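You operate a simulated robot arm through the tools that you are given. There is no shell and no other tool. Be economical: measure what you need, move in short steps, check, and stop when the job is done.

You run a simulated two-armed robot. Do the job below in one go: nothing can be reset, and whatever is moved stays where it is left.

Task
Open the right green drawer, fetch the scoop from the counter end of the long table and set it in the inside of the right green drawer and shut the drawer again. Put the clear mug in the sink. Take the white stopper and put it on the upper right shelf of the white bench. Put the 3 weight from the top of the orange bench on top of the pink parcel and the 1 weight on the lower open shelf of the tall cupboard. Pull the left snack cupboard door open. Do these in any order. Set down upright: weight.
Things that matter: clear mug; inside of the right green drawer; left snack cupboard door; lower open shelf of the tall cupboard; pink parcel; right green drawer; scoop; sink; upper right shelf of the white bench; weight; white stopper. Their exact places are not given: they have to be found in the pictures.

Only the result counts: the job must be done as asked and must still hold three seconds after the hand-in. Knocking over, shifting, dropping, spilling or breaking anything else fails it. Lids that push on must go on centred and level and be pressed home; caps that screw on are set level and turned clockwise until they are tight.

Robot
Two 7-joint arms with two-finger parallel grippers on one trunk, on a base that drives. Base frame: it is fixed to the floor where the robot stands at the start and does not move with it; the origin is under the middle of the robot, x ahead of it, y to its left, z up. Units: mm, rad, N and s.
The left shoulder is at the start at [30, 119, 935], the right one opposite. With the tool pointing down near the work surface each hand reaches from about 280 to 680 mm from the robot's upright axis, wherever it stands, measured 20 degrees to its own side. Places, roughly: clear mug (10x7x7 cm) [0, 3700, 800]; inside of the right green drawer [500, -100, 700]; left snack cupboard door [3000, 4500, 500]; lower open shelf of the tall cupboard [-1600, 4700, 1300]; pink parcel (11x11x12 cm) [-1900, 4200, 900]; right green drawer [500, -100, 700]; scoop [-1000, 1500, 750]; sink [-300, -1300, 700]; upper right shelf of the white bench [1700, 1400, 400]; weight [-1750, 4000, 750]; white stopper (3x3x2 cm) [1100, 3800, 700]. Payload 3.43 kg a hand.
The TCP of each hand is the grasp point between the finger pads, 30 mm short of the fingertips. In the tool frame z runs along the fingers and y along their closing line. The gripper opens to 94 mm. The fingers are 28 mm wide and 10 mm thick; the gripper's body (50 by 96 mm) begins 55 mm behind the TCP.
Orientation is told as [roll, pitch, yaw] about the base's x, y, z axes, in that order, counted from this pose: with the fingers straight down and closing along the base's y, the tool's x points along the base's -x, its y along +y and its z along -z.

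Tools
- The arms move only by the tool arm_command. It takes "left_commands", "right_commands" or both (then of equal length, played together; a hand with none holds still); each is a list of rows, each a list of 7 numbers: the shift along the base's x, y, z in mm, then the turn, a rotation vector about the base's x, y, z in rad, then the closure in counts, from 0 (fully open) to 255 (shut). In form: [[tx, ty, tz, rx, ry, rz, grip], ...]. A call has 1 to 20 rows; each row shifts and turns the commanded pose from where the row before left it. Rows are played at 5 a second. More than 50 mm and 0.15 rad between two rows, or a gripper value outside its range, and nothing of the call is played. Where a pose cannot be reached the arm comes as near as it can. A force on the tool above 40 N (or 10 N above the force at the start of the call, whichever is more), or a blocked arm, ends the call early, and 0.2 s more pass. The fingers move at their own pace (about 72 mm/s each) and stop on an object; they squeeze with about 43 N. The grip force told is the motor's: it shows also when the fingers shut on nothing. Time passes only in rows, and 0.2 s behind the last, so rows that do not move let the fingers close. The reply holds the time, the measured pose of the TCP, the force on the tool along the base axes, the opening and the grip force, in the units named above and with some noise, with the torque about the TCP (base axes, N m) and any sound that the robot's microphone picked up.
- Cameras (640 x 400 px; columns grow to the right, rows downward): "scene" is now at [27.3, -8, 1619.4]; the picture's right is [-0.13, -0.99, 0.00], its down [-0.92, 0.12, -0.37] and it looks along [0.37, -0.05, -0.93] (base axes); focal length 265 px, centre (320, 200). "left" rides on the left gripper at [76, -14, -102] in its tool frame; the picture's right is [0.18, 0.98, 0.00], its down [-0.75, 0.14, -0.64] and it looks along [-0.63, 0.12, 0.77] (tool axes); focal length 243 px, centre (320, 200). "right" rides on the right gripper at [76, 14, -102] in its tool frame; the picture's right is [-0.18, 0.98, 0.00], its down [-0.75, -0.14, -0.64] and it looks along [-0.63, -0.12, 0.77] (tool axes); focal length 243 px, centre (320, 200).
- get_image(camera): a new picture of that camera. The clock stands still meanwhile.
- raise_lower(by): slides the trunk up (or, below 0, down) by that many mm; the arms and the scene camera ride with it, the base frame stays. It gives what a move gives, with no picture.
- roll_base(legs): drives the robot by 1 to 6 legs, each [ahead, turn to the left] in mm and rad, along the robot's own axes; the way and the turn of a leg run together, so that a leg with both is an arc; at most 1500 mm and 3.142 rad a leg. The arms and the cameras ride along, it lands a little off, and it stops where it bumps. It gives what a move gives.
- aim_head(pan, tilt): turns the head with the scene camera to pan (to the left, within 2.496 rad either way) and tilt (down, from -0.506 to 1.204), counted from straight ahead of the robot. It gives what a move gives.
- pixel_to_xyz(camera, pixels): there is no depth. For up to 12 entries [column, row, z] of the newest picture of that camera ("zoom" is the newest enlarged one), the place [x, y] in the base frame at which the ray of that pixel passes the height z, good to about 3 mm. The clock stands still meanwhile.
- close_up(camera, box): a new picture of the part [left, top, right, bottom] of that camera's present view, enlarged. The clock stands still meanwhile.
- job_done(): hands the job in; it is judged then, once.

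Work in short steps. Measure before you move; look again where a grasp or a placing could have gone wrong, and mend it. You have 131 turns and 142 pictures in all, those below and enlarged ones among them. Open the grippers and draw the arms clear of the work before you hand the job in, unless the task says otherwise.

The tools are called after "Request:" as a command line: name --argument value ..., lists and objects as JSON in quotes. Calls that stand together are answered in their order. arm_command: Moves the arms, as the interface text tells. Its arguments: {"type":"object","properties":{"left_commands":{"type":"array"},"right_commands":{"type":"array"}},"required":[]} The other tools are called the same way: raise_lower (by) slides the trunk up or down; roll_base (legs) drives the base; aim_head (pan, tilt) turns the head that bears the scene camera; get_image (camera) takes a picture; pixel_to_xyz (camera, pixels) gives the place at which the rays of pixels pass given heights; close_up (camera, box) takes an enlarged picture of a part of a camera's view; job_done () hands the job in.

At the start:

```text
clock: 0.0
left_tool_pos: [397.3, 309.0, 836.8]
left_orientation: [0.0, 0.0, -0.001]
left_force: [0.1, -0.1, 0.9]
left_ft_torque: [-0.01, 0.01, 0.04]
left_finger_gap: 94.1
left_gripper_force: 0.1
right_tool_pos: [362.5, -27.1, 929.0]
right_orientation: [-0.002, 0.001, 0.0]
right_force: [0.9, -1.1, 0.1]
right_ft_torque: [-0.01, 0.01, -0.03]
right_finger_gap: 94.0
right_gripper_force: 0.1
trunk travel left (down, up): [-200.0, 210.0]
robot x, y, heading: [0.1, 3.7, -0.0]
head pan, tilt: [-0.133, 1.189]
```

scene: 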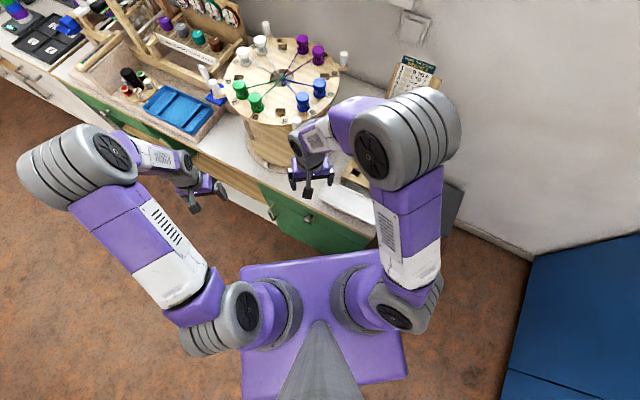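
right: 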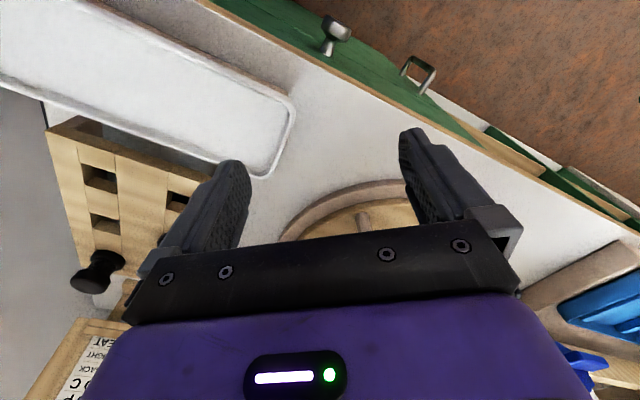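
left: 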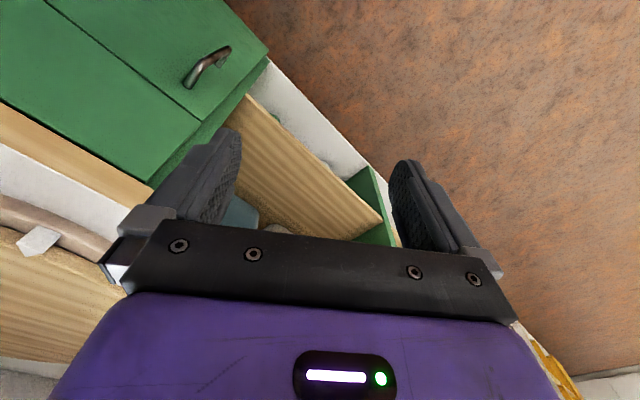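

I see the counter with the green drawers ahead, at an angle to the robot. I tilt the head up to see more of it and of the room.

Request:
aim_head --pan 0.0 --tilt 0.75

Request:
get_image --camera "scene"

Request:
aim_head --pan 1.5 --tilt 0.4

Request:
get_image --camera "scene"

Request:
aim_head --pan 2.45 --tilt 0.5

Request:
get_image --camera "scene"

Request:
aim_head --pan -1.6 --tilt 0.6

Request:
get_image --camera "scene"

```text
clock: 0.9
left_tool_pos: [397.1, 309.0, 836.1]
left_orientation: [0.001, 0.001, 0.002]
left_force: [0.2, 0.3, -0.2]
left_ft_torque: [-0.03, 0.01, 0.01]
left_finger_gap: 94.1
left_gripper_force: 0.0
right_tool_pos: [363.0, -27.2, 929.1]
right_orientation: [0.0, 0.0, 0.001]
right_force: [-0.4, 0.1, 0.0]
right_ft_torque: [-0.02, -0.01, 0.07]
right_finger_gap: 93.9
right_gripper_force: 0.0
trunk travel left (down, up): [-200.0, 210.0]
robot x, y, heading: [-0.5, -2.0, 0.001]
head pan, tilt: [0.0, 0.75]
```

```text
138 pictures are left
```

scene: 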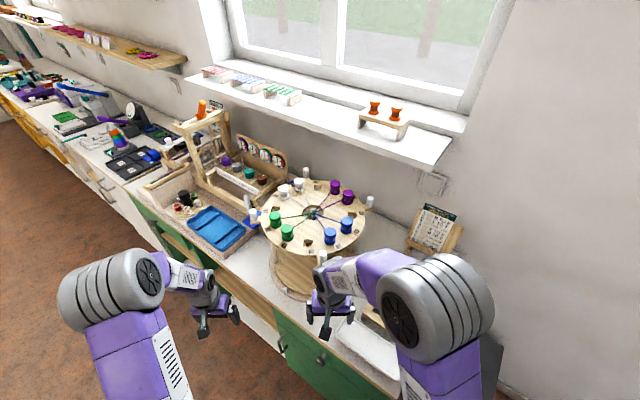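

```text
clock: 2.5
left_tool_pos: [397.6, 309.4, 836.4]
left_orientation: [0.001, 0.0, -0.001]
left_force: [0.3, -0.2, 0.0]
left_ft_torque: [0.0, 0.02, -0.03]
left_finger_gap: 94.0
left_gripper_force: 0.1
right_tool_pos: [362.7, -26.5, 928.3]
right_orientation: [-0.001, 0.0, 0.0]
right_force: [0.2, 0.9, -0.3]
right_ft_torque: [0.0, 0.02, -0.02]
right_finger_gap: 93.9
right_gripper_force: 0.1
trunk travel left (down, up): [-200.0, 210.0]
robot x, y, heading: [0.6, 0.7, 0.002]
head pan, tilt: [1.499, 0.4]
```

```text
137 pictures are left
```

scene: 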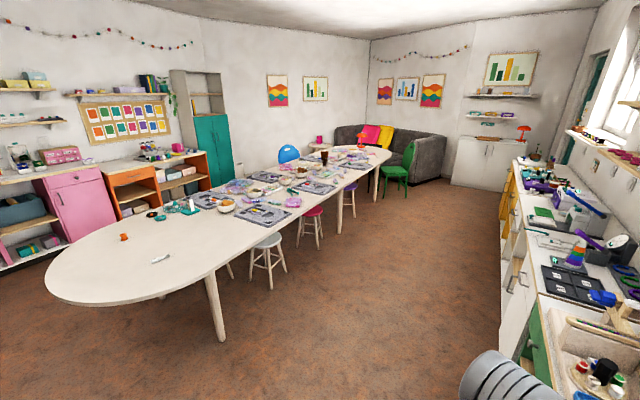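

```text
clock: 3.7
left_tool_pos: [398.0, 308.9, 834.7]
left_orientation: [-0.001, 0.0, -0.001]
left_force: [-0.4, 0.1, 0.2]
left_ft_torque: [0.01, -0.02, -0.02]
left_finger_gap: 94.0
left_gripper_force: 0.1
right_tool_pos: [361.7, -28.0, 928.2]
right_orientation: [0.001, 0.0, -0.002]
right_force: [0.4, -0.3, 0.0]
right_ft_torque: [0.01, 0.0, 0.04]
right_finger_gap: 94.0
right_gripper_force: 0.0
trunk travel left (down, up): [-200.0, 210.0]
robot x, y, heading: [-0.9, 0.9, 0.001]
head pan, tilt: [2.45, 0.499]
```

```text
136 pictures are left
```

scene: 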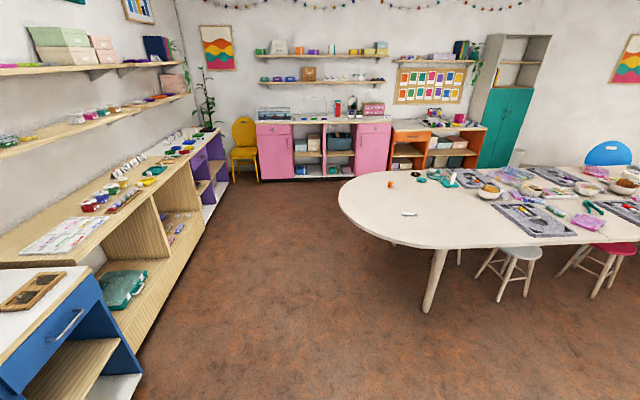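

```text
clock: 7.0
left_tool_pos: [397.9, 310.2, 836.6]
left_orientation: [-0.001, -0.001, -0.001]
left_force: [-0.4, 0.5, 0.1]
left_ft_torque: [0.01, -0.01, 0.01]
left_finger_gap: 94.3
left_gripper_force: 0.1
right_tool_pos: [362.7, -27.9, 928.7]
right_orientation: [0.002, 0.001, 0.002]
right_force: [-0.2, 0.3, 0.4]
right_ft_torque: [0.03, 0.01, -0.01]
right_finger_gap: 94.0
right_gripper_force: 0.1
trunk travel left (down, up): [-200.0, 210.0]
robot x, y, heading: [-1.5, 0.1, 0.0]
head pan, tilt: [-1.6, 0.6]
```

```text
135 pictures are left
```

scene: 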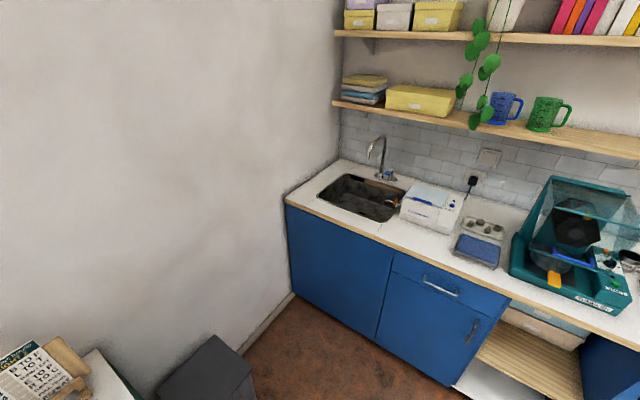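

The scoop seems to be the small white item on the near end of the long table. I zoom on it, then look closely at the green drawer fronts.

Request:
aim_head --pan 2.15 --tilt 0.5

Request:
close_up --camera "scene" --box '[200, 120, 440, 270]'

Request:
aim_head --pan -0.15 --tilt 1.0

Request:
get_image --camera "scene"

```text
clock: 10.1
left_tool_pos: [397.6, 309.0, 836.1]
left_orientation: [0.0, 0.001, 0.0]
left_force: [0.0, 0.1, -0.8]
left_ft_torque: [0.04, 0.0, -0.03]
left_finger_gap: 93.9
left_gripper_force: 0.0
right_tool_pos: [362.0, -27.8, 929.8]
right_orientation: [0.0, 0.0, 0.0]
right_force: [0.3, 0.0, 0.6]
right_ft_torque: [-0.02, -0.03, -0.01]
right_finger_gap: 94.0
right_gripper_force: 0.0
trunk travel left (down, up): [-200.0, 210.0]
robot x, y, heading: [2.0, -1.3, -0.004]
head pan, tilt: [2.15, 0.499]
```

```text
2.67 times, centred on (320, 195) of scene
```

zoom: 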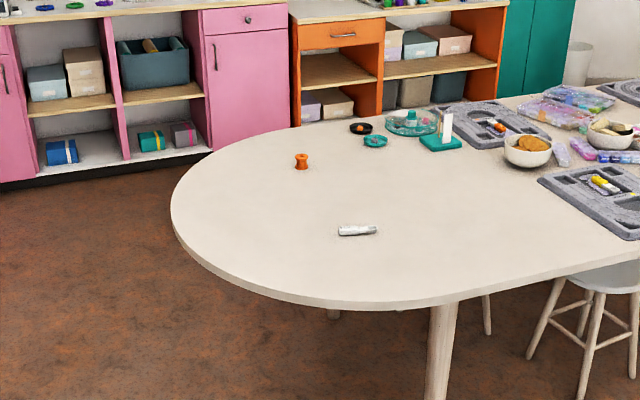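

```text
clock: 12.2
left_tool_pos: [398.1, 309.5, 837.1]
left_orientation: [-0.001, -0.001, 0.002]
left_force: [-0.5, -0.3, -0.8]
left_ft_torque: [0.01, 0.01, -0.02]
left_finger_gap: 93.9
left_gripper_force: 0.1
right_tool_pos: [362.9, -29.2, 929.3]
right_orientation: [0.001, -0.001, 0.001]
right_force: [0.4, -0.2, 0.3]
right_ft_torque: [0.05, 0.02, 0.02]
right_finger_gap: 94.1
right_gripper_force: 0.1
trunk travel left (down, up): [-200.0, 210.0]
robot x, y, heading: [3.3, 3.3, -0.002]
head pan, tilt: [-0.15, 1.0]
```

```text
133 pictures are left
```

scene: 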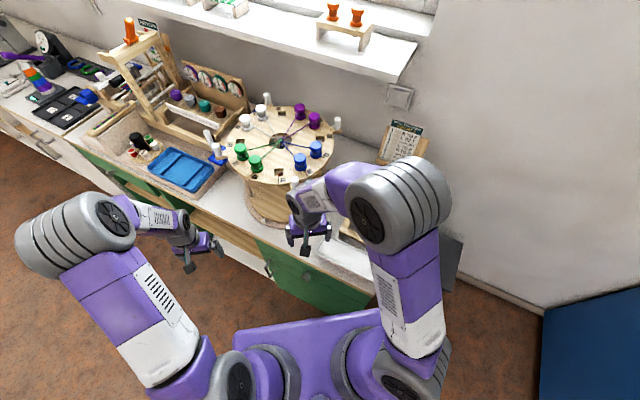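

I zoom on the green fronts around (268,270) and (306,277).

Request:
close_up --camera "scene" --box '[210, 220, 400, 340]'

Request:
close_up --camera "right" --box '[240, 0, 560, 200]'

```text
3.33 times, centred on (305, 280) of scene
```

zoom: 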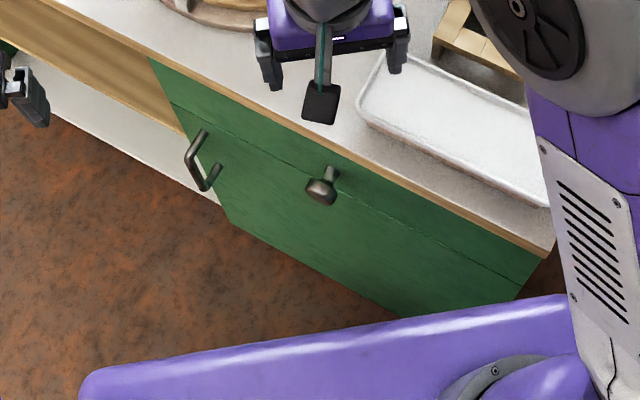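

```text
2.00 times, centred on (400, 100) of right
```

zoom: 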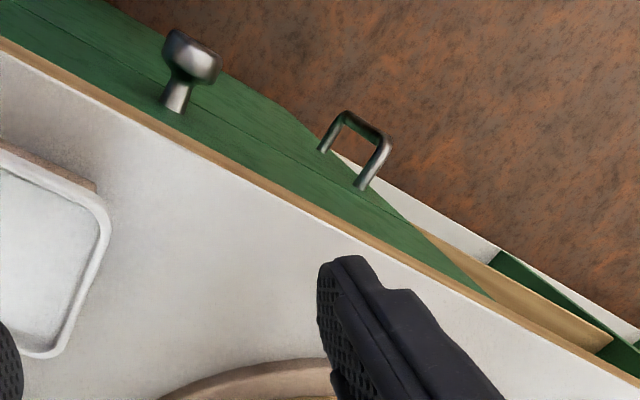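

I triangulate the knob and tray corner from both cameras (knob at scene (306,277), right (335,30)).

Request:
pixel_to_xyz --camera "scene" --pixels '[[306.4, 277, 650], [306.4, 277, 700], [306.4, 277, 750], [317.5, 250.5, 750], [317.5, 250.5, 800], [254.5, 237, 750], [254.5, 237, 800], [374, 296, 750], [374, 296, 800]]'

Request:
pixel_to_xyz --camera "right" --pixels '[[335, 30, 650], [335, 30, 700], [335, 30, 750], [291, 100, 750], [291, 100, 800], [485, 149, 750], [485, 149, 800], [205, 0, 750], [240, 25, 750]]'

```text
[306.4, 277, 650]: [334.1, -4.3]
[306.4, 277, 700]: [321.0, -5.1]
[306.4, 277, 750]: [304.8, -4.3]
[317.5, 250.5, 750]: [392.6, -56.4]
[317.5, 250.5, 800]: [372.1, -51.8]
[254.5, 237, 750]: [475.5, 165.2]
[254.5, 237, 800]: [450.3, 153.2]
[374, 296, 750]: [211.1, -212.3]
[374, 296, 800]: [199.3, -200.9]
```

```text
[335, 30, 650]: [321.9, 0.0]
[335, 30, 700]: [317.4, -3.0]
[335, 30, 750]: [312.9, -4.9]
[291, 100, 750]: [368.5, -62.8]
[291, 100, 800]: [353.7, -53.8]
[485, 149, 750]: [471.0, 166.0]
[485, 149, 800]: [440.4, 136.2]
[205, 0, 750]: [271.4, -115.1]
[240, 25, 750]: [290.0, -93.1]
```

The drawer is the knob-fronted panel: knob at about (317,-4,710), front running along (0.574,0.819). First I fetch the scoop: I back off, turn left and drive towards the table end, stopping short to look.

Request:
roll_base --legs '[[-250, 0], [0, 1.92], [600, 0]]'

Request:
aim_head --pan 0.0 --tilt 0.7

Request:
get_image --camera "scene"

Request:
close_up --camera "scene" --box '[220, 130, 420, 255]'

```text
clock: 21.7
left_tool_pos: [-888.2, 821.0, 836.8]
left_orientation: [0.001, 0.0, 1.932]
left_force: [0.0, -0.1, -0.9]
left_ft_torque: [-0.03, 0.01, -0.01]
left_finger_gap: 94.1
left_gripper_force: 0.0
right_tool_pos: [-561.0, 906.2, 928.9]
right_orientation: [0.0, 0.001, 1.932]
right_force: [-0.6, 0.1, -0.2]
right_ft_torque: [0.0, -0.01, -0.01]
right_finger_gap: 93.8
right_gripper_force: 0.0
trunk travel left (down, up): [-200.0, 210.0]
robot x, y, heading: [-457.7, 556.2, 1.933]
head pan, tilt: [-0.15, 1.0]
```

```text
clock: 22.5
left_tool_pos: [-887.4, 821.1, 837.7]
left_orientation: [0.003, -0.001, 1.931]
left_force: [-0.1, 0.8, 0.2]
left_ft_torque: [-0.01, 0.01, 0.03]
left_finger_gap: 93.8
left_gripper_force: 0.2
right_tool_pos: [-562.1, 906.0, 929.1]
right_orientation: [0.0, 0.002, 1.932]
right_force: [0.4, 0.8, -0.3]
right_ft_torque: [0.01, 0.01, 0.01]
right_finger_gap: 94.0
right_gripper_force: 0.0
trunk travel left (down, up): [-200.0, 210.0]
robot x, y, heading: [-459.6, 559.7, 1.928]
head pan, tilt: [0.0, 0.7]
```

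```text
130 pictures are left
```

scene: 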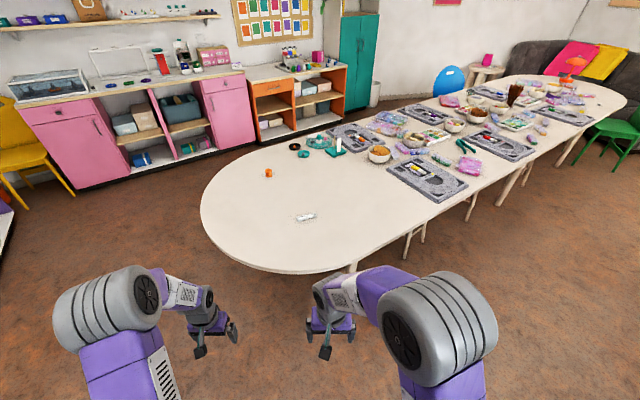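

```text
3.20 times, centred on (320, 192) of scene
```

zoom: 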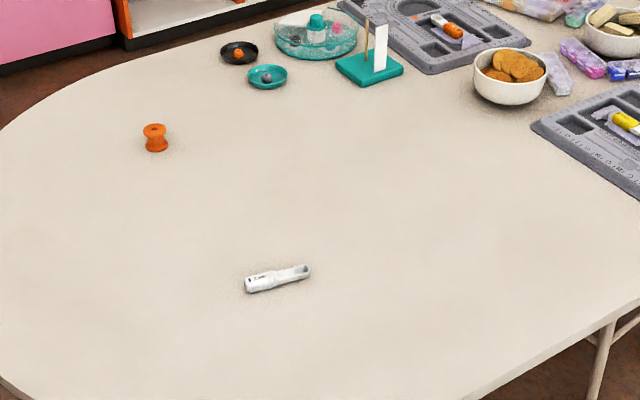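

The scoop lies at zoom (277,279). I locate its ends and the table's near edge.

Request:
pixel_to_xyz --camera "zoom" --pixels '[[277, 279, 740], [246, 285, 740], [310, 270, 740], [277, 279, 700], [155, 150, 740]]'

Request:
pixel_to_xyz --camera "scene" --pixels '[[290, 273, 730], [340, 268, 730], [250, 262, 730], [202, 208, 730], [625, 100, 730], [560, 76, 730], [515, 88, 760], [470, 200, 730], [400, 240, 730]]'

```text
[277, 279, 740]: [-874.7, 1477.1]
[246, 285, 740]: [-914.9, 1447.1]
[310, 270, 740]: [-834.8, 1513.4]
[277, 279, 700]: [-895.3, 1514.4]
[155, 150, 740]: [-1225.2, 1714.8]
```

```text
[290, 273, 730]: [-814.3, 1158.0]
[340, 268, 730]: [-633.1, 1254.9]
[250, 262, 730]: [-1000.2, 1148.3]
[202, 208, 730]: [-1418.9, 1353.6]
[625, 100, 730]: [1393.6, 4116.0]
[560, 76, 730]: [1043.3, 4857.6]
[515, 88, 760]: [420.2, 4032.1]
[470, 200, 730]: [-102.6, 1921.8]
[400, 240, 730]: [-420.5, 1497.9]
```

Scoop centre ≈(-875,1480), axis at about 0.69 rad. I drive to ~610 mm from it, with it 0.3 rad on the left side, and look with the left hand camera.

Request:
roll_base --legs '[[0, 0.065], [400, 0], [0, -0.3]]'

Request:
get_image --camera "left"

```text
clock: 26.4
left_tool_pos: [-981.2, 1294.8, 836.2]
left_orientation: [0.001, 0.001, 1.69]
left_force: [0.3, -0.2, -0.4]
left_ft_torque: [0.01, 0.01, 0.05]
left_finger_gap: 93.8
left_gripper_force: 0.0
right_tool_pos: [-643.1, 1299.1, 927.7]
right_orientation: [0.0, 0.0, 1.69]
right_force: [0.2, 0.5, 0.2]
right_ft_torque: [-0.03, 0.04, 0.03]
right_finger_gap: 93.9
right_gripper_force: 0.1
trunk travel left (down, up): [-200.0, 210.0]
robot x, y, heading: [-627.9, 932.6, 1.688]
head pan, tilt: [0.0, 0.7]
```

```text
128 pictures are left
```

left: 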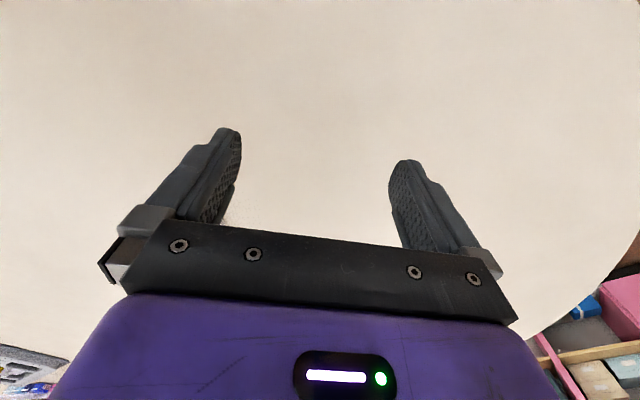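

The left camera sees the table only; the scoop is ahead. I move the left hand above it while turning by -1.0 to close across the scoop axis.

Request:
arm_command --left_commands '[[15, 26, 0, 0, 0, -0.143, 0], [15, 26, 0, 0, 0, -0.143, 0], [15, 26, 0, 0, 0, -0.143, 0], [15, 26, 0, 0, 0, -0.143, 0], [15, 26, 0, 0, 0, -0.143, 0], [15, 26, 0, 0, 0, -0.143, 0], [15, 26, 0, 0, 0, -0.143, 0]]'

Request:
get_image --camera "left"

Request:
get_image --camera "scene"

```text
clock: 28.1
left_tool_pos: [-877.6, 1477.4, 836.8]
left_orientation: [0.0, -0.001, 0.687]
left_force: [-0.4, 1.1, 0.1]
left_ft_torque: [0.01, 0.01, -0.02]
left_finger_gap: 94.1
left_gripper_force: 0.1
right_tool_pos: [-643.1, 1298.6, 928.9]
right_orientation: [0.0, -0.002, 1.689]
right_force: [0.2, 0.0, 0.1]
right_ft_torque: [0.0, -0.02, 0.0]
right_finger_gap: 94.0
right_gripper_force: 0.0
trunk travel left (down, up): [-200.0, 210.0]
robot x, y, heading: [-629.7, 940.1, 1.687]
head pan, tilt: [0.0, 0.7]
```

```text
127 pictures are left
```

left: 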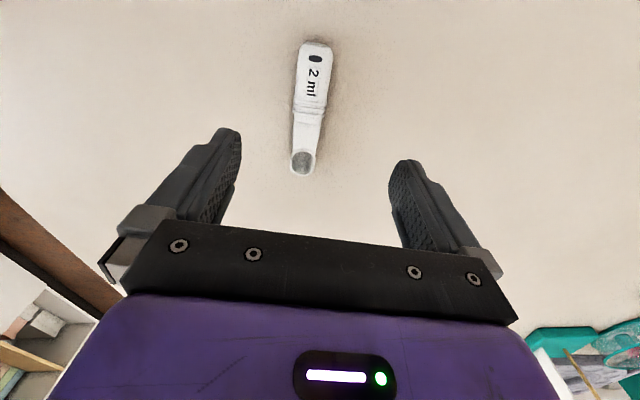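

```text
126 pictures are left
```

scene: 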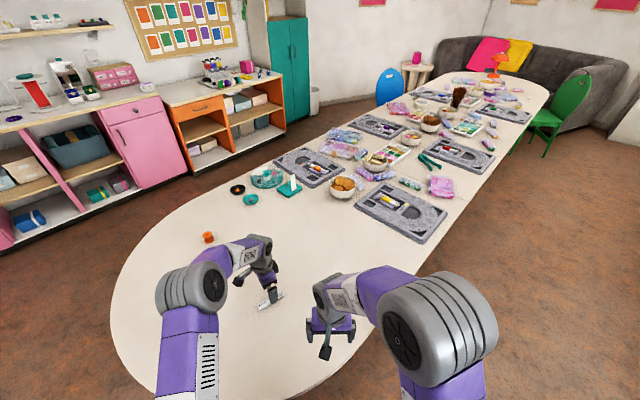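

I triangulate scoop ends from the left camera against the earlier scene fixes.

Request:
pixel_to_xyz --camera "left" --pixels '[[302, 170, 740], [317, 48, 740], [302, 170, 720], [317, 48, 720], [302, 170, 700], [317, 48, 700], [310, 100, 720]]'

```text
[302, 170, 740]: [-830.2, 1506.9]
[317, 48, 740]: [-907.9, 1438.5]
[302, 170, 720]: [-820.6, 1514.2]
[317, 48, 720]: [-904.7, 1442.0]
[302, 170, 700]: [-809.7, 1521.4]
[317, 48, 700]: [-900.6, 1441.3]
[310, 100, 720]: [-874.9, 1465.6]
```

Scoop is at z≈745. I descend to TCP ~770 with small final steps, watching force.

Request:
arm_command --left_commands '[[3, -2, -30, 0, 0, 0, 0], [2, -1, -25, 0, 0, 0, 0], [0, 0, -8, 0, 0, 0, 0], [0, 0, -4, 0, 0, 0, 0], [0, 0, 0, 0, 0, 0, 0]]'

Request:
get_image --camera "left"

```text
clock: 29.2
left_tool_pos: [-871.8, 1473.1, 770.1]
left_orientation: [0.0, 0.0, 0.687]
left_force: [0.0, 0.2, 0.1]
left_ft_torque: [0.01, -0.01, -0.01]
left_finger_gap: 94.0
left_gripper_force: 0.1
right_tool_pos: [-642.7, 1298.8, 929.4]
right_orientation: [0.0, -0.002, 1.691]
right_force: [-0.4, -0.4, -0.1]
right_ft_torque: [-0.01, 0.0, -0.03]
right_finger_gap: 94.3
right_gripper_force: 0.1
trunk travel left (down, up): [-200.0, 210.0]
robot x, y, heading: [-623.7, 935.2, 1.686]
head pan, tilt: [0.0, 0.7]
```

```text
125 pictures are left
```

left: 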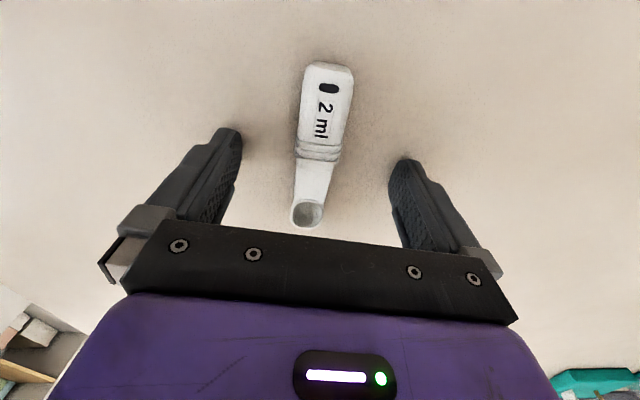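

No contact yet; I step down in 3 mm rows for contact.

Request:
arm_command --left_commands '[[0, 0, -3, 0, 0, 0, 0], [0, 0, -3, 0, 0, 0, 0], [0, 0, -3, 0, 0, 0, 0], [0, 0, 0, 0, 0, 0, 0]]'

```text
clock: 29.9
left_tool_pos: [-871.3, 1473.9, 770.1]
left_orientation: [0.003, -0.001, 0.688]
left_force: [0.0, -10.3, 20.0]
left_ft_torque: [-1.23, -0.45, -0.1]
left_finger_gap: 94.0
left_gripper_force: 0.0
right_tool_pos: [-644.3, 1297.6, 931.0]
right_orientation: [0.001, -0.001, 1.69]
right_force: [-0.1, 0.0, 0.0]
right_ft_torque: [-0.04, 0.02, 0.0]
right_finger_gap: 94.0
right_gripper_force: 0.1
trunk travel left (down, up): [-200.0, 210.0]
robot x, y, heading: [-628.3, 932.0, 1.692]
head pan, tilt: [0.0, 0.7]
stopped in row 3 (left hand): the force on the tool passed its limit at 44 N (the readings are from after the stop); the commanded pose is now the measured one
```

Table top is at ~740. I lift 1.5 mm and close on the scoop.

Request:
arm_command --left_commands '[[0, 0, 1.5, 0, 0, 0, 0], [0, 0, 0, 0, 0, 0, 120], [0, 0, 0, 0, 0, 0, 255], [0, 0, 0, 0, 0, 0, 255], [0, 0, 0, 0, 0, 0, 255], [0, 0, 40, 0, 0, 0, 255], [0, 0, 40, 0, 0, 0, 255]]'

Request:
get_image --camera "left"

```text
clock: 31.5
left_tool_pos: [-872.1, 1473.3, 847.8]
left_orientation: [0.005, 0.0, 0.688]
left_force: [0.6, 0.4, -0.5]
left_ft_torque: [0.02, 0.03, 0.0]
left_finger_gap: 19.5
left_gripper_force: 43.1
right_tool_pos: [-644.4, 1299.3, 929.4]
right_orientation: [0.001, 0.002, 1.69]
right_force: [0.3, 0.2, 0.7]
right_ft_torque: [-0.03, 0.02, 0.02]
right_finger_gap: 94.0
right_gripper_force: 0.1
trunk travel left (down, up): [-200.0, 210.0]
robot x, y, heading: [-629.2, 937.4, 1.688]
head pan, tilt: [0.0, 0.7]
```

```text
124 pictures are left
```

left: 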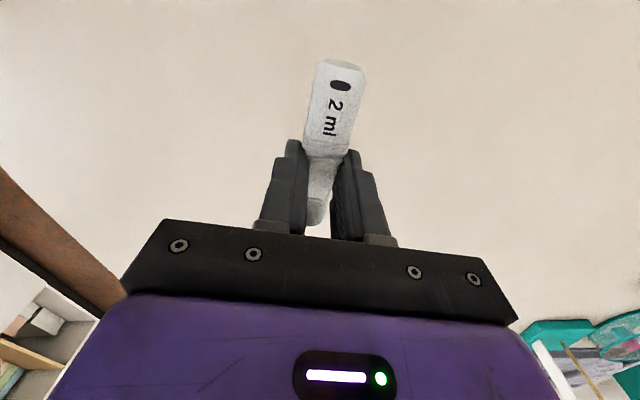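

Scoop held (19.5 mm gap). I drive to about (-60,467) heading -0.61, squarely facing the green drawer, knob on the right side.

Request:
roll_base --legs '[[-300, 0], [0, -2.0], [559, 0], [0, -0.302]]'

Request:
aim_head --pan -0.2 --tilt 0.9

Request:
get_image --camera "scene"

Request:
close_up --camera "scene" --box '[280, 140, 520, 290]'

```text
clock: 42.2
left_tool_pos: [482.8, 238.4, 847.0]
left_orientation: [0.004, -0.002, -1.66]
left_force: [0.4, -0.4, -1.1]
left_ft_torque: [0.03, 0.01, 0.0]
left_finger_gap: 19.0
left_gripper_force: 43.5
right_tool_pos: [197.8, 199.2, 928.3]
right_orientation: [-0.001, 0.001, -0.66]
right_force: [0.0, 0.2, -0.5]
right_ft_torque: [0.01, 0.0, -0.03]
right_finger_gap: 94.2
right_gripper_force: 0.0
trunk travel left (down, up): [-200.0, 210.0]
robot x, y, heading: [-67.9, 443.3, -0.661]
head pan, tilt: [0.0, 0.7]
```

```text
clock: 42.9
left_tool_pos: [483.3, 238.7, 847.5]
left_orientation: [0.003, -0.001, -1.662]
left_force: [0.6, -0.6, 0.0]
left_ft_torque: [0.01, -0.01, -0.03]
left_finger_gap: 18.8
left_gripper_force: 42.9
right_tool_pos: [198.4, 199.5, 928.5]
right_orientation: [0.002, -0.001, -0.659]
right_force: [0.2, 0.0, 0.2]
right_ft_torque: [0.03, 0.02, 0.01]
right_finger_gap: 93.9
right_gripper_force: 0.0
trunk travel left (down, up): [-200.0, 210.0]
robot x, y, heading: [-71.6, 444.1, -0.655]
head pan, tilt: [-0.201, 0.901]
```

```text
123 pictures are left
```

scene: 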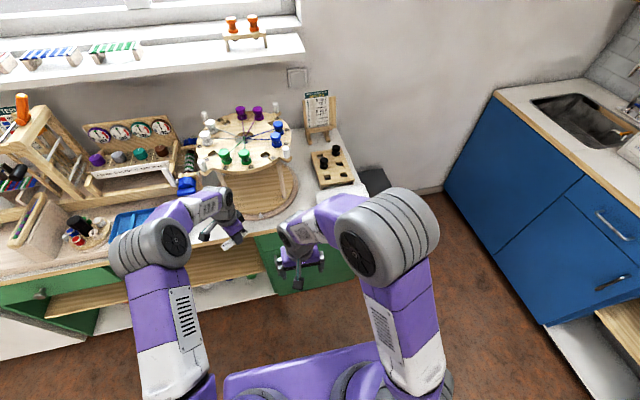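

```text
2.67 times, centred on (400, 215) of scene
```

zoom: 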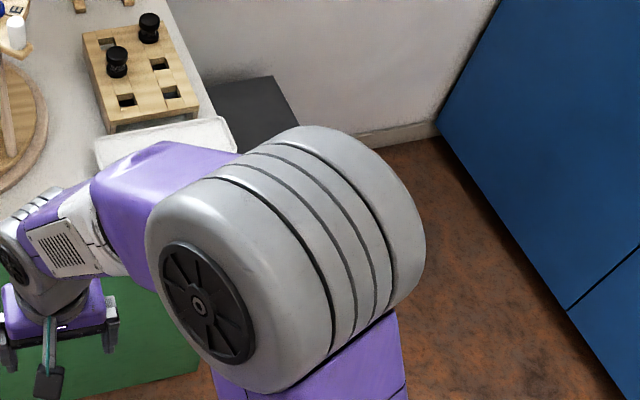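

Right hand goes above the knob with closing along the counter front; left hand backs off upward a bit.

Request:
arm_command --left_commands '[[-20, 14, 12, 0, 0, 0, 255], [-20, 14, 12, 0, 0, 0, 255], [-20, 14, 12, 0, 0, 0, 255], [-20, 14, 12, 0, 0, 0, 255], [-20, 14, 12, 0, 0, 0, 255]]' --right_commands '[[23, -40, -14, 0, 0, 0.05, 0], [23, -40, -14, 0, 0, 0, 0], [23, -40, -14, 0, 0, 0, 0], [23, -40, -14, 0, 0, 0, 0], [22, -38, -14, 0, 0, 0, 0]]'

Request:
get_image --camera "right"

Request:
get_image --camera "scene"

```text
clock: 44.1
left_tool_pos: [381.0, 307.4, 907.6]
left_orientation: [0.002, -0.002, -1.659]
left_force: [-0.1, -0.1, 0.4]
left_ft_torque: [0.0, -0.01, -0.01]
left_finger_gap: 18.9
left_gripper_force: 42.8
right_tool_pos: [312.3, -0.6, 859.2]
right_orientation: [0.001, 0.0, -0.608]
right_force: [0.4, 0.2, 0.0]
right_ft_torque: [0.01, 0.03, 0.01]
right_finger_gap: 93.8
right_gripper_force: 0.1
trunk travel left (down, up): [-200.0, 210.0]
robot x, y, heading: [-66.8, 443.3, -0.661]
head pan, tilt: [-0.201, 0.901]
```

```text
121 pictures are left
```

right: 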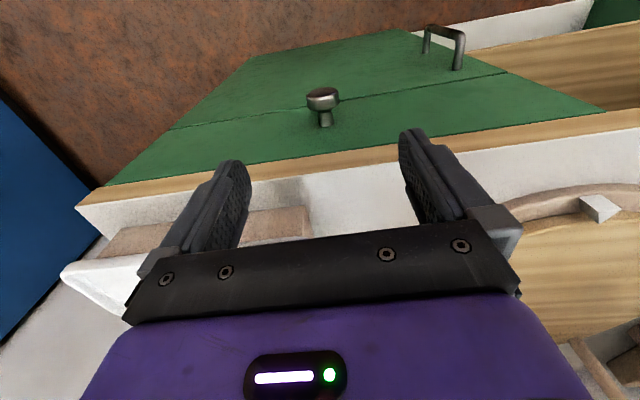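

```text
120 pictures are left
```

scene: 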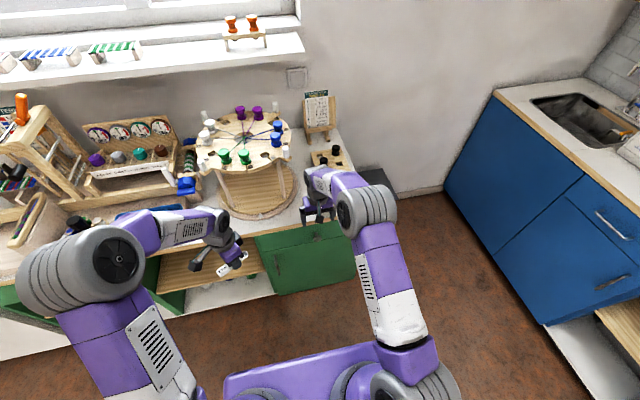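

Knob seen in right camera at (323,96). I triangulate and also verify the edge direction.

Request:
pixel_to_xyz --camera "right" --pixels '[[323, 96, 650], [323, 96, 680], [323, 96, 700], [323, 96, 720], [326, 124, 700], [108, 185, 750], [605, 112, 750], [75, 207, 770], [400, 148, 770], [172, 129, 620], [505, 72, 620]]'

Request:
pixel_to_xyz --camera "scene" --pixels '[[296, 279, 650], [296, 279, 700], [296, 279, 720]]'

Request:
close_up --camera "scene" --box '[240, 180, 380, 300]'

```text
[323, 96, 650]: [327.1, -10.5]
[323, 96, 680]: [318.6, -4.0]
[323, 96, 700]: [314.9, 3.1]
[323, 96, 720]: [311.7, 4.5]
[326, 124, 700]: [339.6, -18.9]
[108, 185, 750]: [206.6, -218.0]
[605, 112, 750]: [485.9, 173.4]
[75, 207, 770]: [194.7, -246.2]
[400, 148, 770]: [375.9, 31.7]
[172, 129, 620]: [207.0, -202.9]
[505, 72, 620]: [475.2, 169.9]
```

```text
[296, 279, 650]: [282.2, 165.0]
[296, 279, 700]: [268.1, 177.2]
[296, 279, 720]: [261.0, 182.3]
```

```text
3.33 times, centred on (310, 240) of scene
```

zoom: 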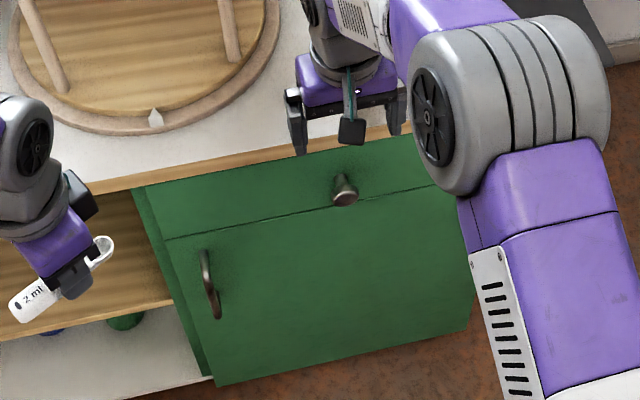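

I compute the knob from the zoomed scene view at (345,193).

Request:
pixel_to_xyz --camera "zoom" --pixels '[[345, 193, 640], [345, 193, 660], [345, 193, 680], [345, 193, 700], [345, 193, 720]]'

```text
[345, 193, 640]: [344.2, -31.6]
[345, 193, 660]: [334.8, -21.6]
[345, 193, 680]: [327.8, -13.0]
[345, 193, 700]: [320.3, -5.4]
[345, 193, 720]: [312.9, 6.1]
```

Knob is at ≈(313,3,715). I descend straight down to TCP z 713.

Request:
arm_command --right_commands '[[1, 2, -40, 0, 0, 0, 0], [0, 1, -40, 0, 0, 0, 0], [0, 0, -35, 0, 0, 0, 0], [0, 0, -20, 0, 0, 0, 0], [0, 0, -11, 0, 0, 0, 0], [0, 0, 0, 0, 0, 0, 0]]'

Request:
get_image --camera "right"

```text
clock: 45.1
left_tool_pos: [381.4, 308.2, 908.4]
left_orientation: [0.003, -0.004, -1.662]
left_force: [-0.6, 0.0, -0.7]
left_ft_torque: [0.04, 0.0, 0.03]
left_finger_gap: 19.1
left_gripper_force: 42.4
right_tool_pos: [314.2, 3.4, 739.7]
right_orientation: [0.002, -0.01, -0.612]
right_force: [-8.7, 7.6, 18.7]
right_ft_torque: [-0.99, -0.78, -0.17]
right_finger_gap: 93.6
right_gripper_force: 0.1
trunk travel left (down, up): [-200.0, 210.0]
robot x, y, heading: [-70.1, 445.0, -0.662]
head pan, tilt: [-0.201, 0.901]
stopped in row 4 (right hand): the force on the tool passed its limit at 48 N (the readings are from after the stop); the commanded pose is now the measured one
```

```text
118 pictures are left
```

right: 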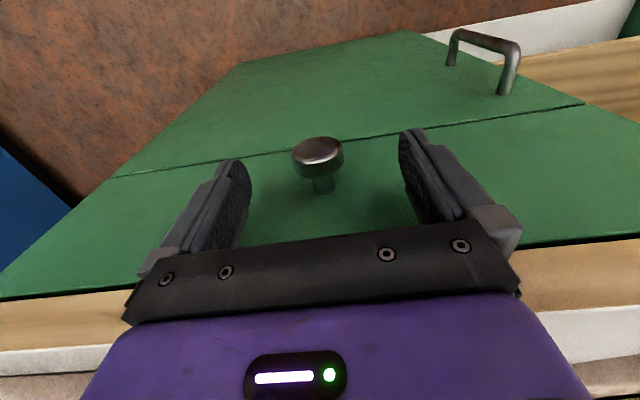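

The gripper body touched the counter edge (top is higher than I thought). I rise, back off 60 mm and tilt the fingers ~0.84 rad towards the drawer front.

Request:
arm_command --right_commands '[[-12, 9, 20, 0, 0, 0, 0], [-37, 26, 0, 0, 0, 0, 0], [0, 0, 0, -0.08, -0.115, 0, 0], [0, 0, 0, -0.08, -0.115, 0, 0], [0, 0, 0, -0.08, -0.115, 0, 0], [0, 0, -10, -0.08, -0.115, 0, 0], [0, 0, -15, -0.08, -0.115, 0, 0], [0, 0, -21, -0.08, -0.115, 0, 0]]'

Request:
get_image --camera "right"

Request:
close_up --camera "scene" --box '[240, 180, 380, 300]'

```text
clock: 46.9
left_tool_pos: [382.8, 306.2, 906.9]
left_orientation: [0.003, -0.001, -1.661]
left_force: [0.2, 0.6, 0.4]
left_ft_torque: [0.0, -0.02, 0.02]
left_finger_gap: 19.0
left_gripper_force: 43.3
right_tool_pos: [266.2, 37.2, 712.1]
right_orientation: [0.005, -0.848, -0.615]
right_force: [-0.3, 0.3, -0.2]
right_ft_torque: [0.02, 0.0, 0.0]
right_finger_gap: 93.9
right_gripper_force: 0.0
trunk travel left (down, up): [-200.0, 210.0]
robot x, y, heading: [-65.7, 443.4, -0.656]
head pan, tilt: [-0.201, 0.901]
```

```text
117 pictures are left
```

right: 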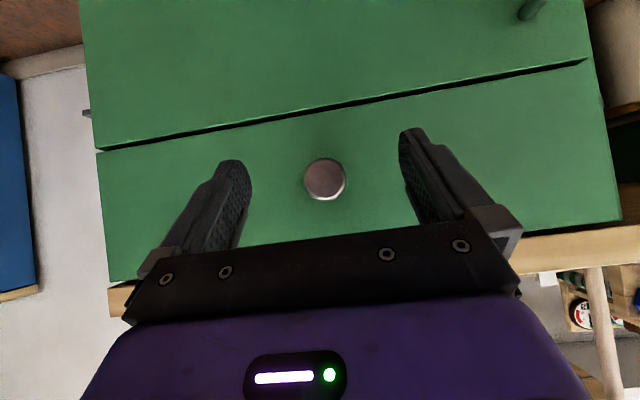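

```text
3.33 times, centred on (310, 240) of scene
```

zoom: 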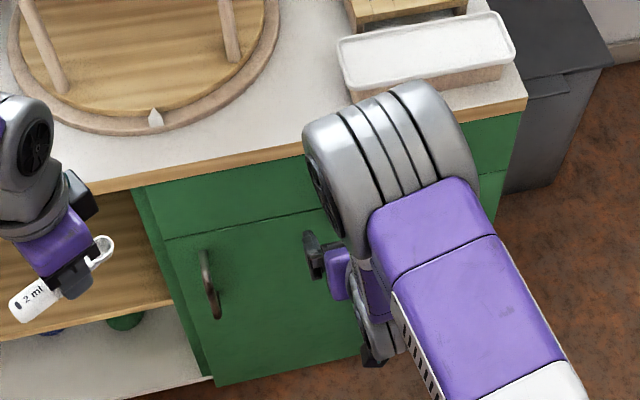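

The knob at (325,179) is nearly lined up with the TCP projection (320,189). I get its ray at plausible heights.

Request:
pixel_to_xyz --camera "right" --pixels '[[325, 179, 730], [325, 179, 720], [325, 179, 710], [325, 179, 700], [325, 179, 690]]'

```text
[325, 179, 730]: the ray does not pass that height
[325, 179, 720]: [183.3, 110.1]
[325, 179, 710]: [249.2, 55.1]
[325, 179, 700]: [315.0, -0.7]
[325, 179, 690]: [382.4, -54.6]
```

Knob face is at ≈(315,0,700). I advance the TCP to just behind it and grip.

Request:
arm_command --right_commands '[[20, -15, -8, 0, 0, 0, 0], [20, -15, -5, 0, 0, 0, 0], [14, -11, 0, 0, 0, 0, 0], [0, 0, 0, 0, 0, 0, 120], [0, 0, 0, 0, 0, 0, 255], [0, 0, 0, 0, 0, 0, 255], [0, 0, 0, 0, 0, 0, 255]]'

Request:
get_image --camera "right"

```text
clock: 47.9
left_tool_pos: [380.7, 307.7, 908.8]
left_orientation: [0.005, -0.001, -1.663]
left_force: [0.1, 1.4, -0.2]
left_ft_torque: [-0.01, 0.01, -0.03]
left_finger_gap: 19.0
left_gripper_force: 42.4
right_tool_pos: [307.6, -5.1, 693.9]
right_orientation: [-0.002, -0.83, -0.624]
right_force: [-10.6, 3.4, 5.1]
right_ft_torque: [0.1, 0.21, -0.41]
right_finger_gap: 54.8
right_gripper_force: 4.5
trunk travel left (down, up): [-200.0, 210.0]
robot x, y, heading: [-71.8, 446.9, -0.659]
head pan, tilt: [-0.201, 0.901]
stopped in row 4 (right hand): the force on the tool passed its limit at 59 N (the readings are from after the stop); the commanded pose is now the measured one
```

```text
115 pictures are left
```

right: 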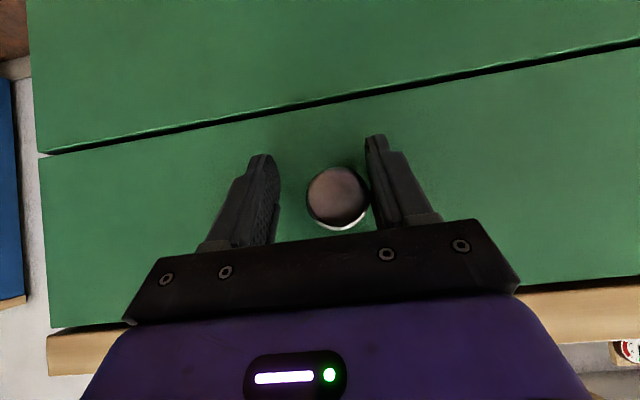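

The right finger touched the knob off-centre by ~9 mm. I shift along +s, ease back 4 mm, and close.

Request:
arm_command --right_commands '[[-3, 2, 0, 0, 0, 0, 100], [5.5, 8, 0, 0, 0, 0, 100], [0, 0, 0, 0, 0, 0, 180], [0, 0, 0, 0, 0, 0, 255], [0, 0, 0, 0, 0, 0, 255], [0, 0, 0, 0, 0, 0, 255]]'

Request:
get_image --camera "right"

```text
clock: 49.3
left_tool_pos: [379.7, 306.7, 908.6]
left_orientation: [0.004, -0.003, -1.663]
left_force: [-1.4, -0.3, 0.8]
left_ft_torque: [0.03, -0.02, -0.04]
left_finger_gap: 18.8
left_gripper_force: 42.7
right_tool_pos: [311.6, 2.4, 693.6]
right_orientation: [-0.001, -0.833, -0.625]
right_force: [-8.8, -13.7, 3.5]
right_ft_torque: [-0.18, -0.02, -0.2]
right_finger_gap: 37.6
right_gripper_force: 45.1
trunk travel left (down, up): [-200.0, 210.0]
robot x, y, heading: [-71.4, 445.4, -0.662]
head pan, tilt: [-0.201, 0.901]
```

```text
114 pictures are left
```

right: 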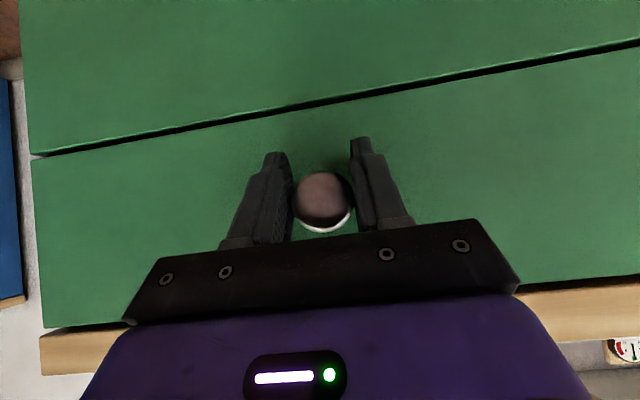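

Knob gripped (37.6 mm). I pull outward ~225 mm in 25 mm rows.

Request:
arm_command --right_commands '[[-8, 6, 0, 0, 0, 0, 255], [-16, 11.5, 0, 0, 0, 0, 255], [-20.4, 14.5, 0, 0, 0, 0, 255], [-20.4, 14.5, 0, 0, 0, 0, 255], [-20.4, 14.5, 0, 0, 0, 0, 255], [-20.4, 14.5, 0, 0, 0, 0, 255], [-20.4, 14.5, 0, 0, 0, 0, 255], [-20.4, 14.5, 0, 0, 0, 0, 255], [-20.4, 14.5, 0, 0, 0, 0, 255], [-20.4, 14.5, 0, 0, 0, 0, 255]]'

Request:
get_image --camera "scene"

```text
clock: 51.5
left_tool_pos: [379.6, 306.6, 908.8]
left_orientation: [0.004, -0.002, -1.661]
left_force: [0.1, 0.9, -0.3]
left_ft_torque: [0.02, -0.06, -0.02]
left_finger_gap: 19.0
left_gripper_force: 42.9
right_tool_pos: [124.1, 138.9, 693.1]
right_orientation: [0.001, -0.831, -0.621]
right_force: [-9.1, -9.6, 9.3]
right_ft_torque: [-0.23, -0.25, -0.16]
right_finger_gap: 37.5
right_gripper_force: 45.4
trunk travel left (down, up): [-200.0, 210.0]
robot x, y, heading: [-71.6, 442.8, -0.659]
head pan, tilt: [-0.201, 0.901]
```

```text
113 pictures are left
```

scene: 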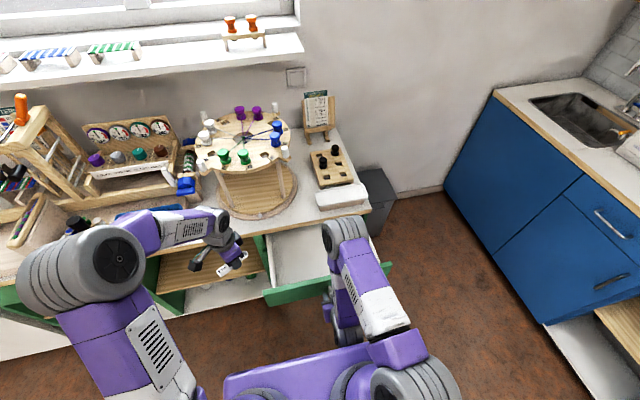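

Drawer is open about 230 mm. Keeping the knob held, I bring the left hand above the interior at (303,115).

Request:
arm_command --left_commands '[[-15, -38, -10, 0, 0, 0, 255], [-15, -38, -10, 0, 0, 0, 255], [-15, -38, -20, 0, 0, 0, 255], [-15, -38, -30, 0, 0, 0, 255], [-15, -38, -30, 0, 0, 0, 255], [0, 0, -25, 0, 0, 0, 255]]'

Request:
get_image --camera "left"

Request:
close_up --camera "scene" --box '[180, 180, 420, 330]'

```text
refused: row 4 steps farther than a row can; nothing moved
```

```text
112 pictures are left
```

left: 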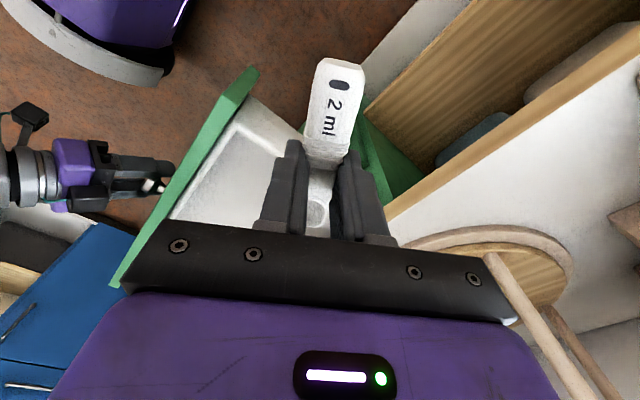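

```text
2.67 times, centred on (300, 255) of scene
```

zoom: 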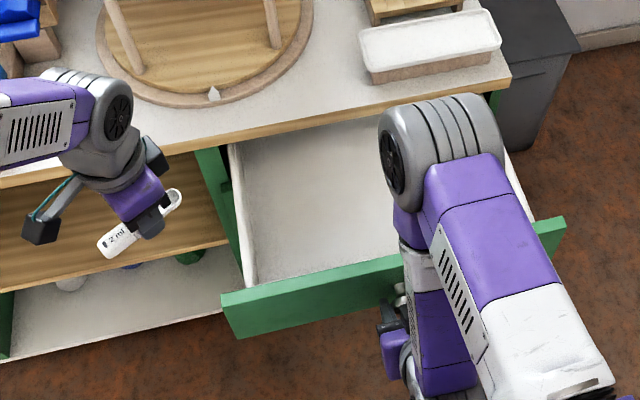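

A row was over 50 mm; nothing moved. I check the interior's position at zoom (305,215).

Request:
pixel_to_xyz --camera "zoom" --pixels '[[305, 215, 640], [305, 215, 700], [250, 280, 640], [230, 150, 640], [235, 312, 740], [565, 218, 740], [300, 105, 790]]'

Request:
arm_command --left_commands '[[-12, -32, -10, 0, 0, 0, 255], [-12, -32, -10, 0, 0, 0, 255], [-13, -32, -20, 0, 0, 0, 255], [-13, -32, -30, 0, 0, 0, 255], [-13, -32, -30, 0, 0, 0, 255], [-13, -31, -30, 0, 0, 0, 255]]'

Request:
get_image --camera "left"

Request:
close_up --camera "scene" --box '[180, 180, 420, 330]'

```text
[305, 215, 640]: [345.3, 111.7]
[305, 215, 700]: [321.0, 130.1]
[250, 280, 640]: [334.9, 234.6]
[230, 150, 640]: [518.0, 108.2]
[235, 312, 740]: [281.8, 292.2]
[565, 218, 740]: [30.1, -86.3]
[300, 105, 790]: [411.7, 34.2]
```

```text
clock: 52.9
left_tool_pos: [304.8, 114.4, 778.1]
left_orientation: [0.005, -0.002, -1.661]
left_force: [0.4, 0.2, -0.6]
left_ft_torque: [0.02, 0.01, 0.05]
left_finger_gap: 19.0
left_gripper_force: 42.9
right_tool_pos: [124.9, 138.7, 691.8]
right_orientation: [0.0, -0.833, -0.621]
right_force: [-4.4, -9.8, 8.0]
right_ft_torque: [0.32, -0.13, 0.22]
right_finger_gap: 37.7
right_gripper_force: 45.2
trunk travel left (down, up): [-200.0, 210.0]
robot x, y, heading: [-69.7, 443.2, -0.661]
head pan, tilt: [-0.201, 0.901]
```

```text
110 pictures are left
```

left: 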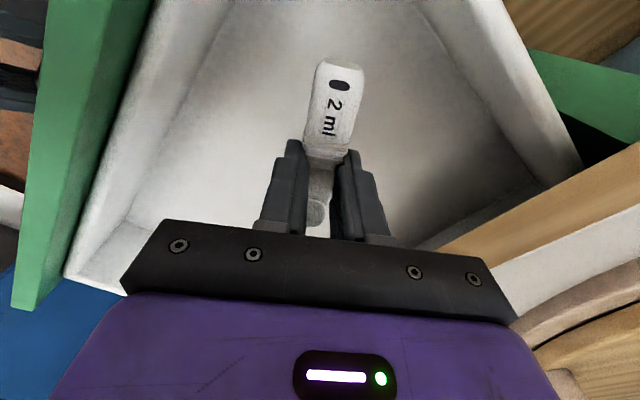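

```text
2.67 times, centred on (300, 255) of scene
```

zoom: 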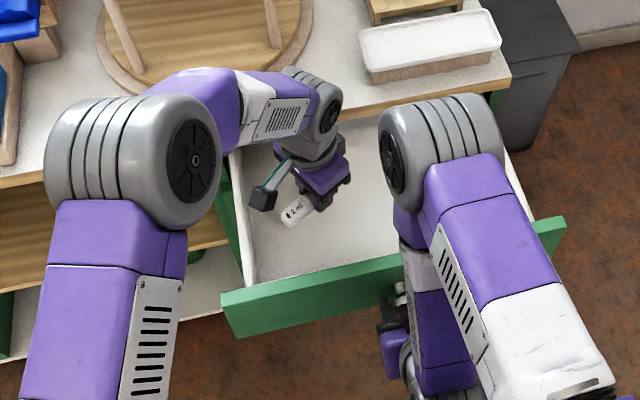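

The hand is over the interior. I descend towards the drawer floor, with small steps at the end.

Request:
arm_command --left_commands '[[0, 0, -25, 0, 0, 0, 255], [0, 0, -25, 0, 0, 0, 255], [0, 0, -20, 0, 0, 0, 255], [0, 0, -8, 0, 0, 0, 255], [0, 0, -5, 0, 0, 0, 255], [0, 0, -5, 0, 0, 0, 255], [0, 0, -5, 0, 0, 0, 255], [0, 0, -5, 0, 0, 0, 255], [0, 0, -5, 0, 0, 0, 255], [0, 0, -5, 0, 0, 0, 255]]'

Request:
get_image --camera "left"

```text
clock: 54.6
left_tool_pos: [304.8, 115.4, 686.6]
left_orientation: [0.004, -0.003, -1.661]
left_force: [-0.3, 1.7, 10.4]
left_ft_torque: [0.02, 0.21, -0.05]
left_finger_gap: 19.0
left_gripper_force: 43.4
right_tool_pos: [126.5, 137.7, 693.0]
right_orientation: [-0.001, -0.834, -0.625]
right_force: [0.6, -2.1, 8.7]
right_ft_torque: [0.4, 0.65, -0.08]
right_finger_gap: 37.6
right_gripper_force: 45.0
trunk travel left (down, up): [-200.0, 210.0]
robot x, y, heading: [-69.7, 441.9, -0.664]
head pan, tilt: [-0.201, 0.901]
stopped in row 8 (left hand): the force on the tool passed its limit at 50 N (the readings are from after the stop); the commanded pose is now the measured one
```

```text
108 pictures are left
```

left: 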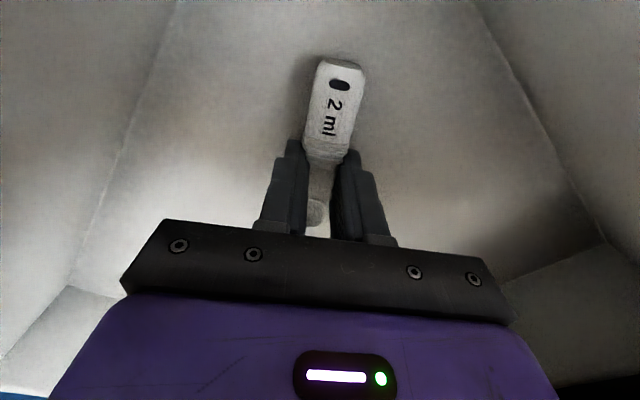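

The fingertips are on the drawer floor (z≈656). I release gently and lift the left hand out and back towards the robot.

Request:
arm_command --left_commands '[[0, 0, 0, 0, 0, 0, 180], [0, 0, 0, 0, 0, 0, 100], [0, 0, 0, 0, 0, 0, 60], [0, 0, 25, 0, 0, 0, 60], [0, 0, 45, 0, 0, 0, 60], [0, 0, 45, 0, 0, 0, 60], [10, 30, 35, 0, 0, 0, 60], [10, 30, 35, 0, 0, 0, 60], [10, 40, 15, 0, 0, 0, 60], [10, 40, 15, 0, 0, 0, 60], [10, 40, 0, 0, 0, 0, 60]]'

Request:
close_up --camera "scene" --box '[180, 180, 420, 330]'

```text
clock: 57.0
left_tool_pos: [353.6, 296.5, 901.9]
left_orientation: [0.004, -0.001, -1.662]
left_force: [0.2, -0.3, 0.1]
left_ft_torque: [0.02, 0.0, 0.0]
left_finger_gap: 71.6
left_gripper_force: 0.0
right_tool_pos: [126.0, 140.0, 693.7]
right_orientation: [-0.001, -0.831, -0.623]
right_force: [-2.2, -1.0, 16.8]
right_ft_torque: [-0.28, -0.24, -0.22]
right_finger_gap: 37.3
right_gripper_force: 45.0
trunk travel left (down, up): [-200.0, 210.0]
robot x, y, heading: [-73.1, 443.6, -0.657]
head pan, tilt: [-0.201, 0.901]
```

```text
2.67 times, centred on (300, 255) of scene
```

zoom: 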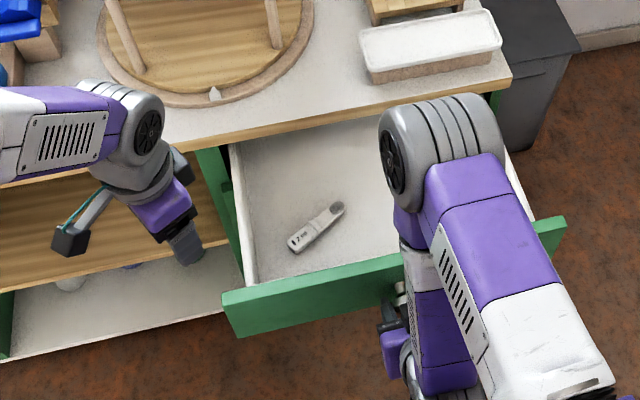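

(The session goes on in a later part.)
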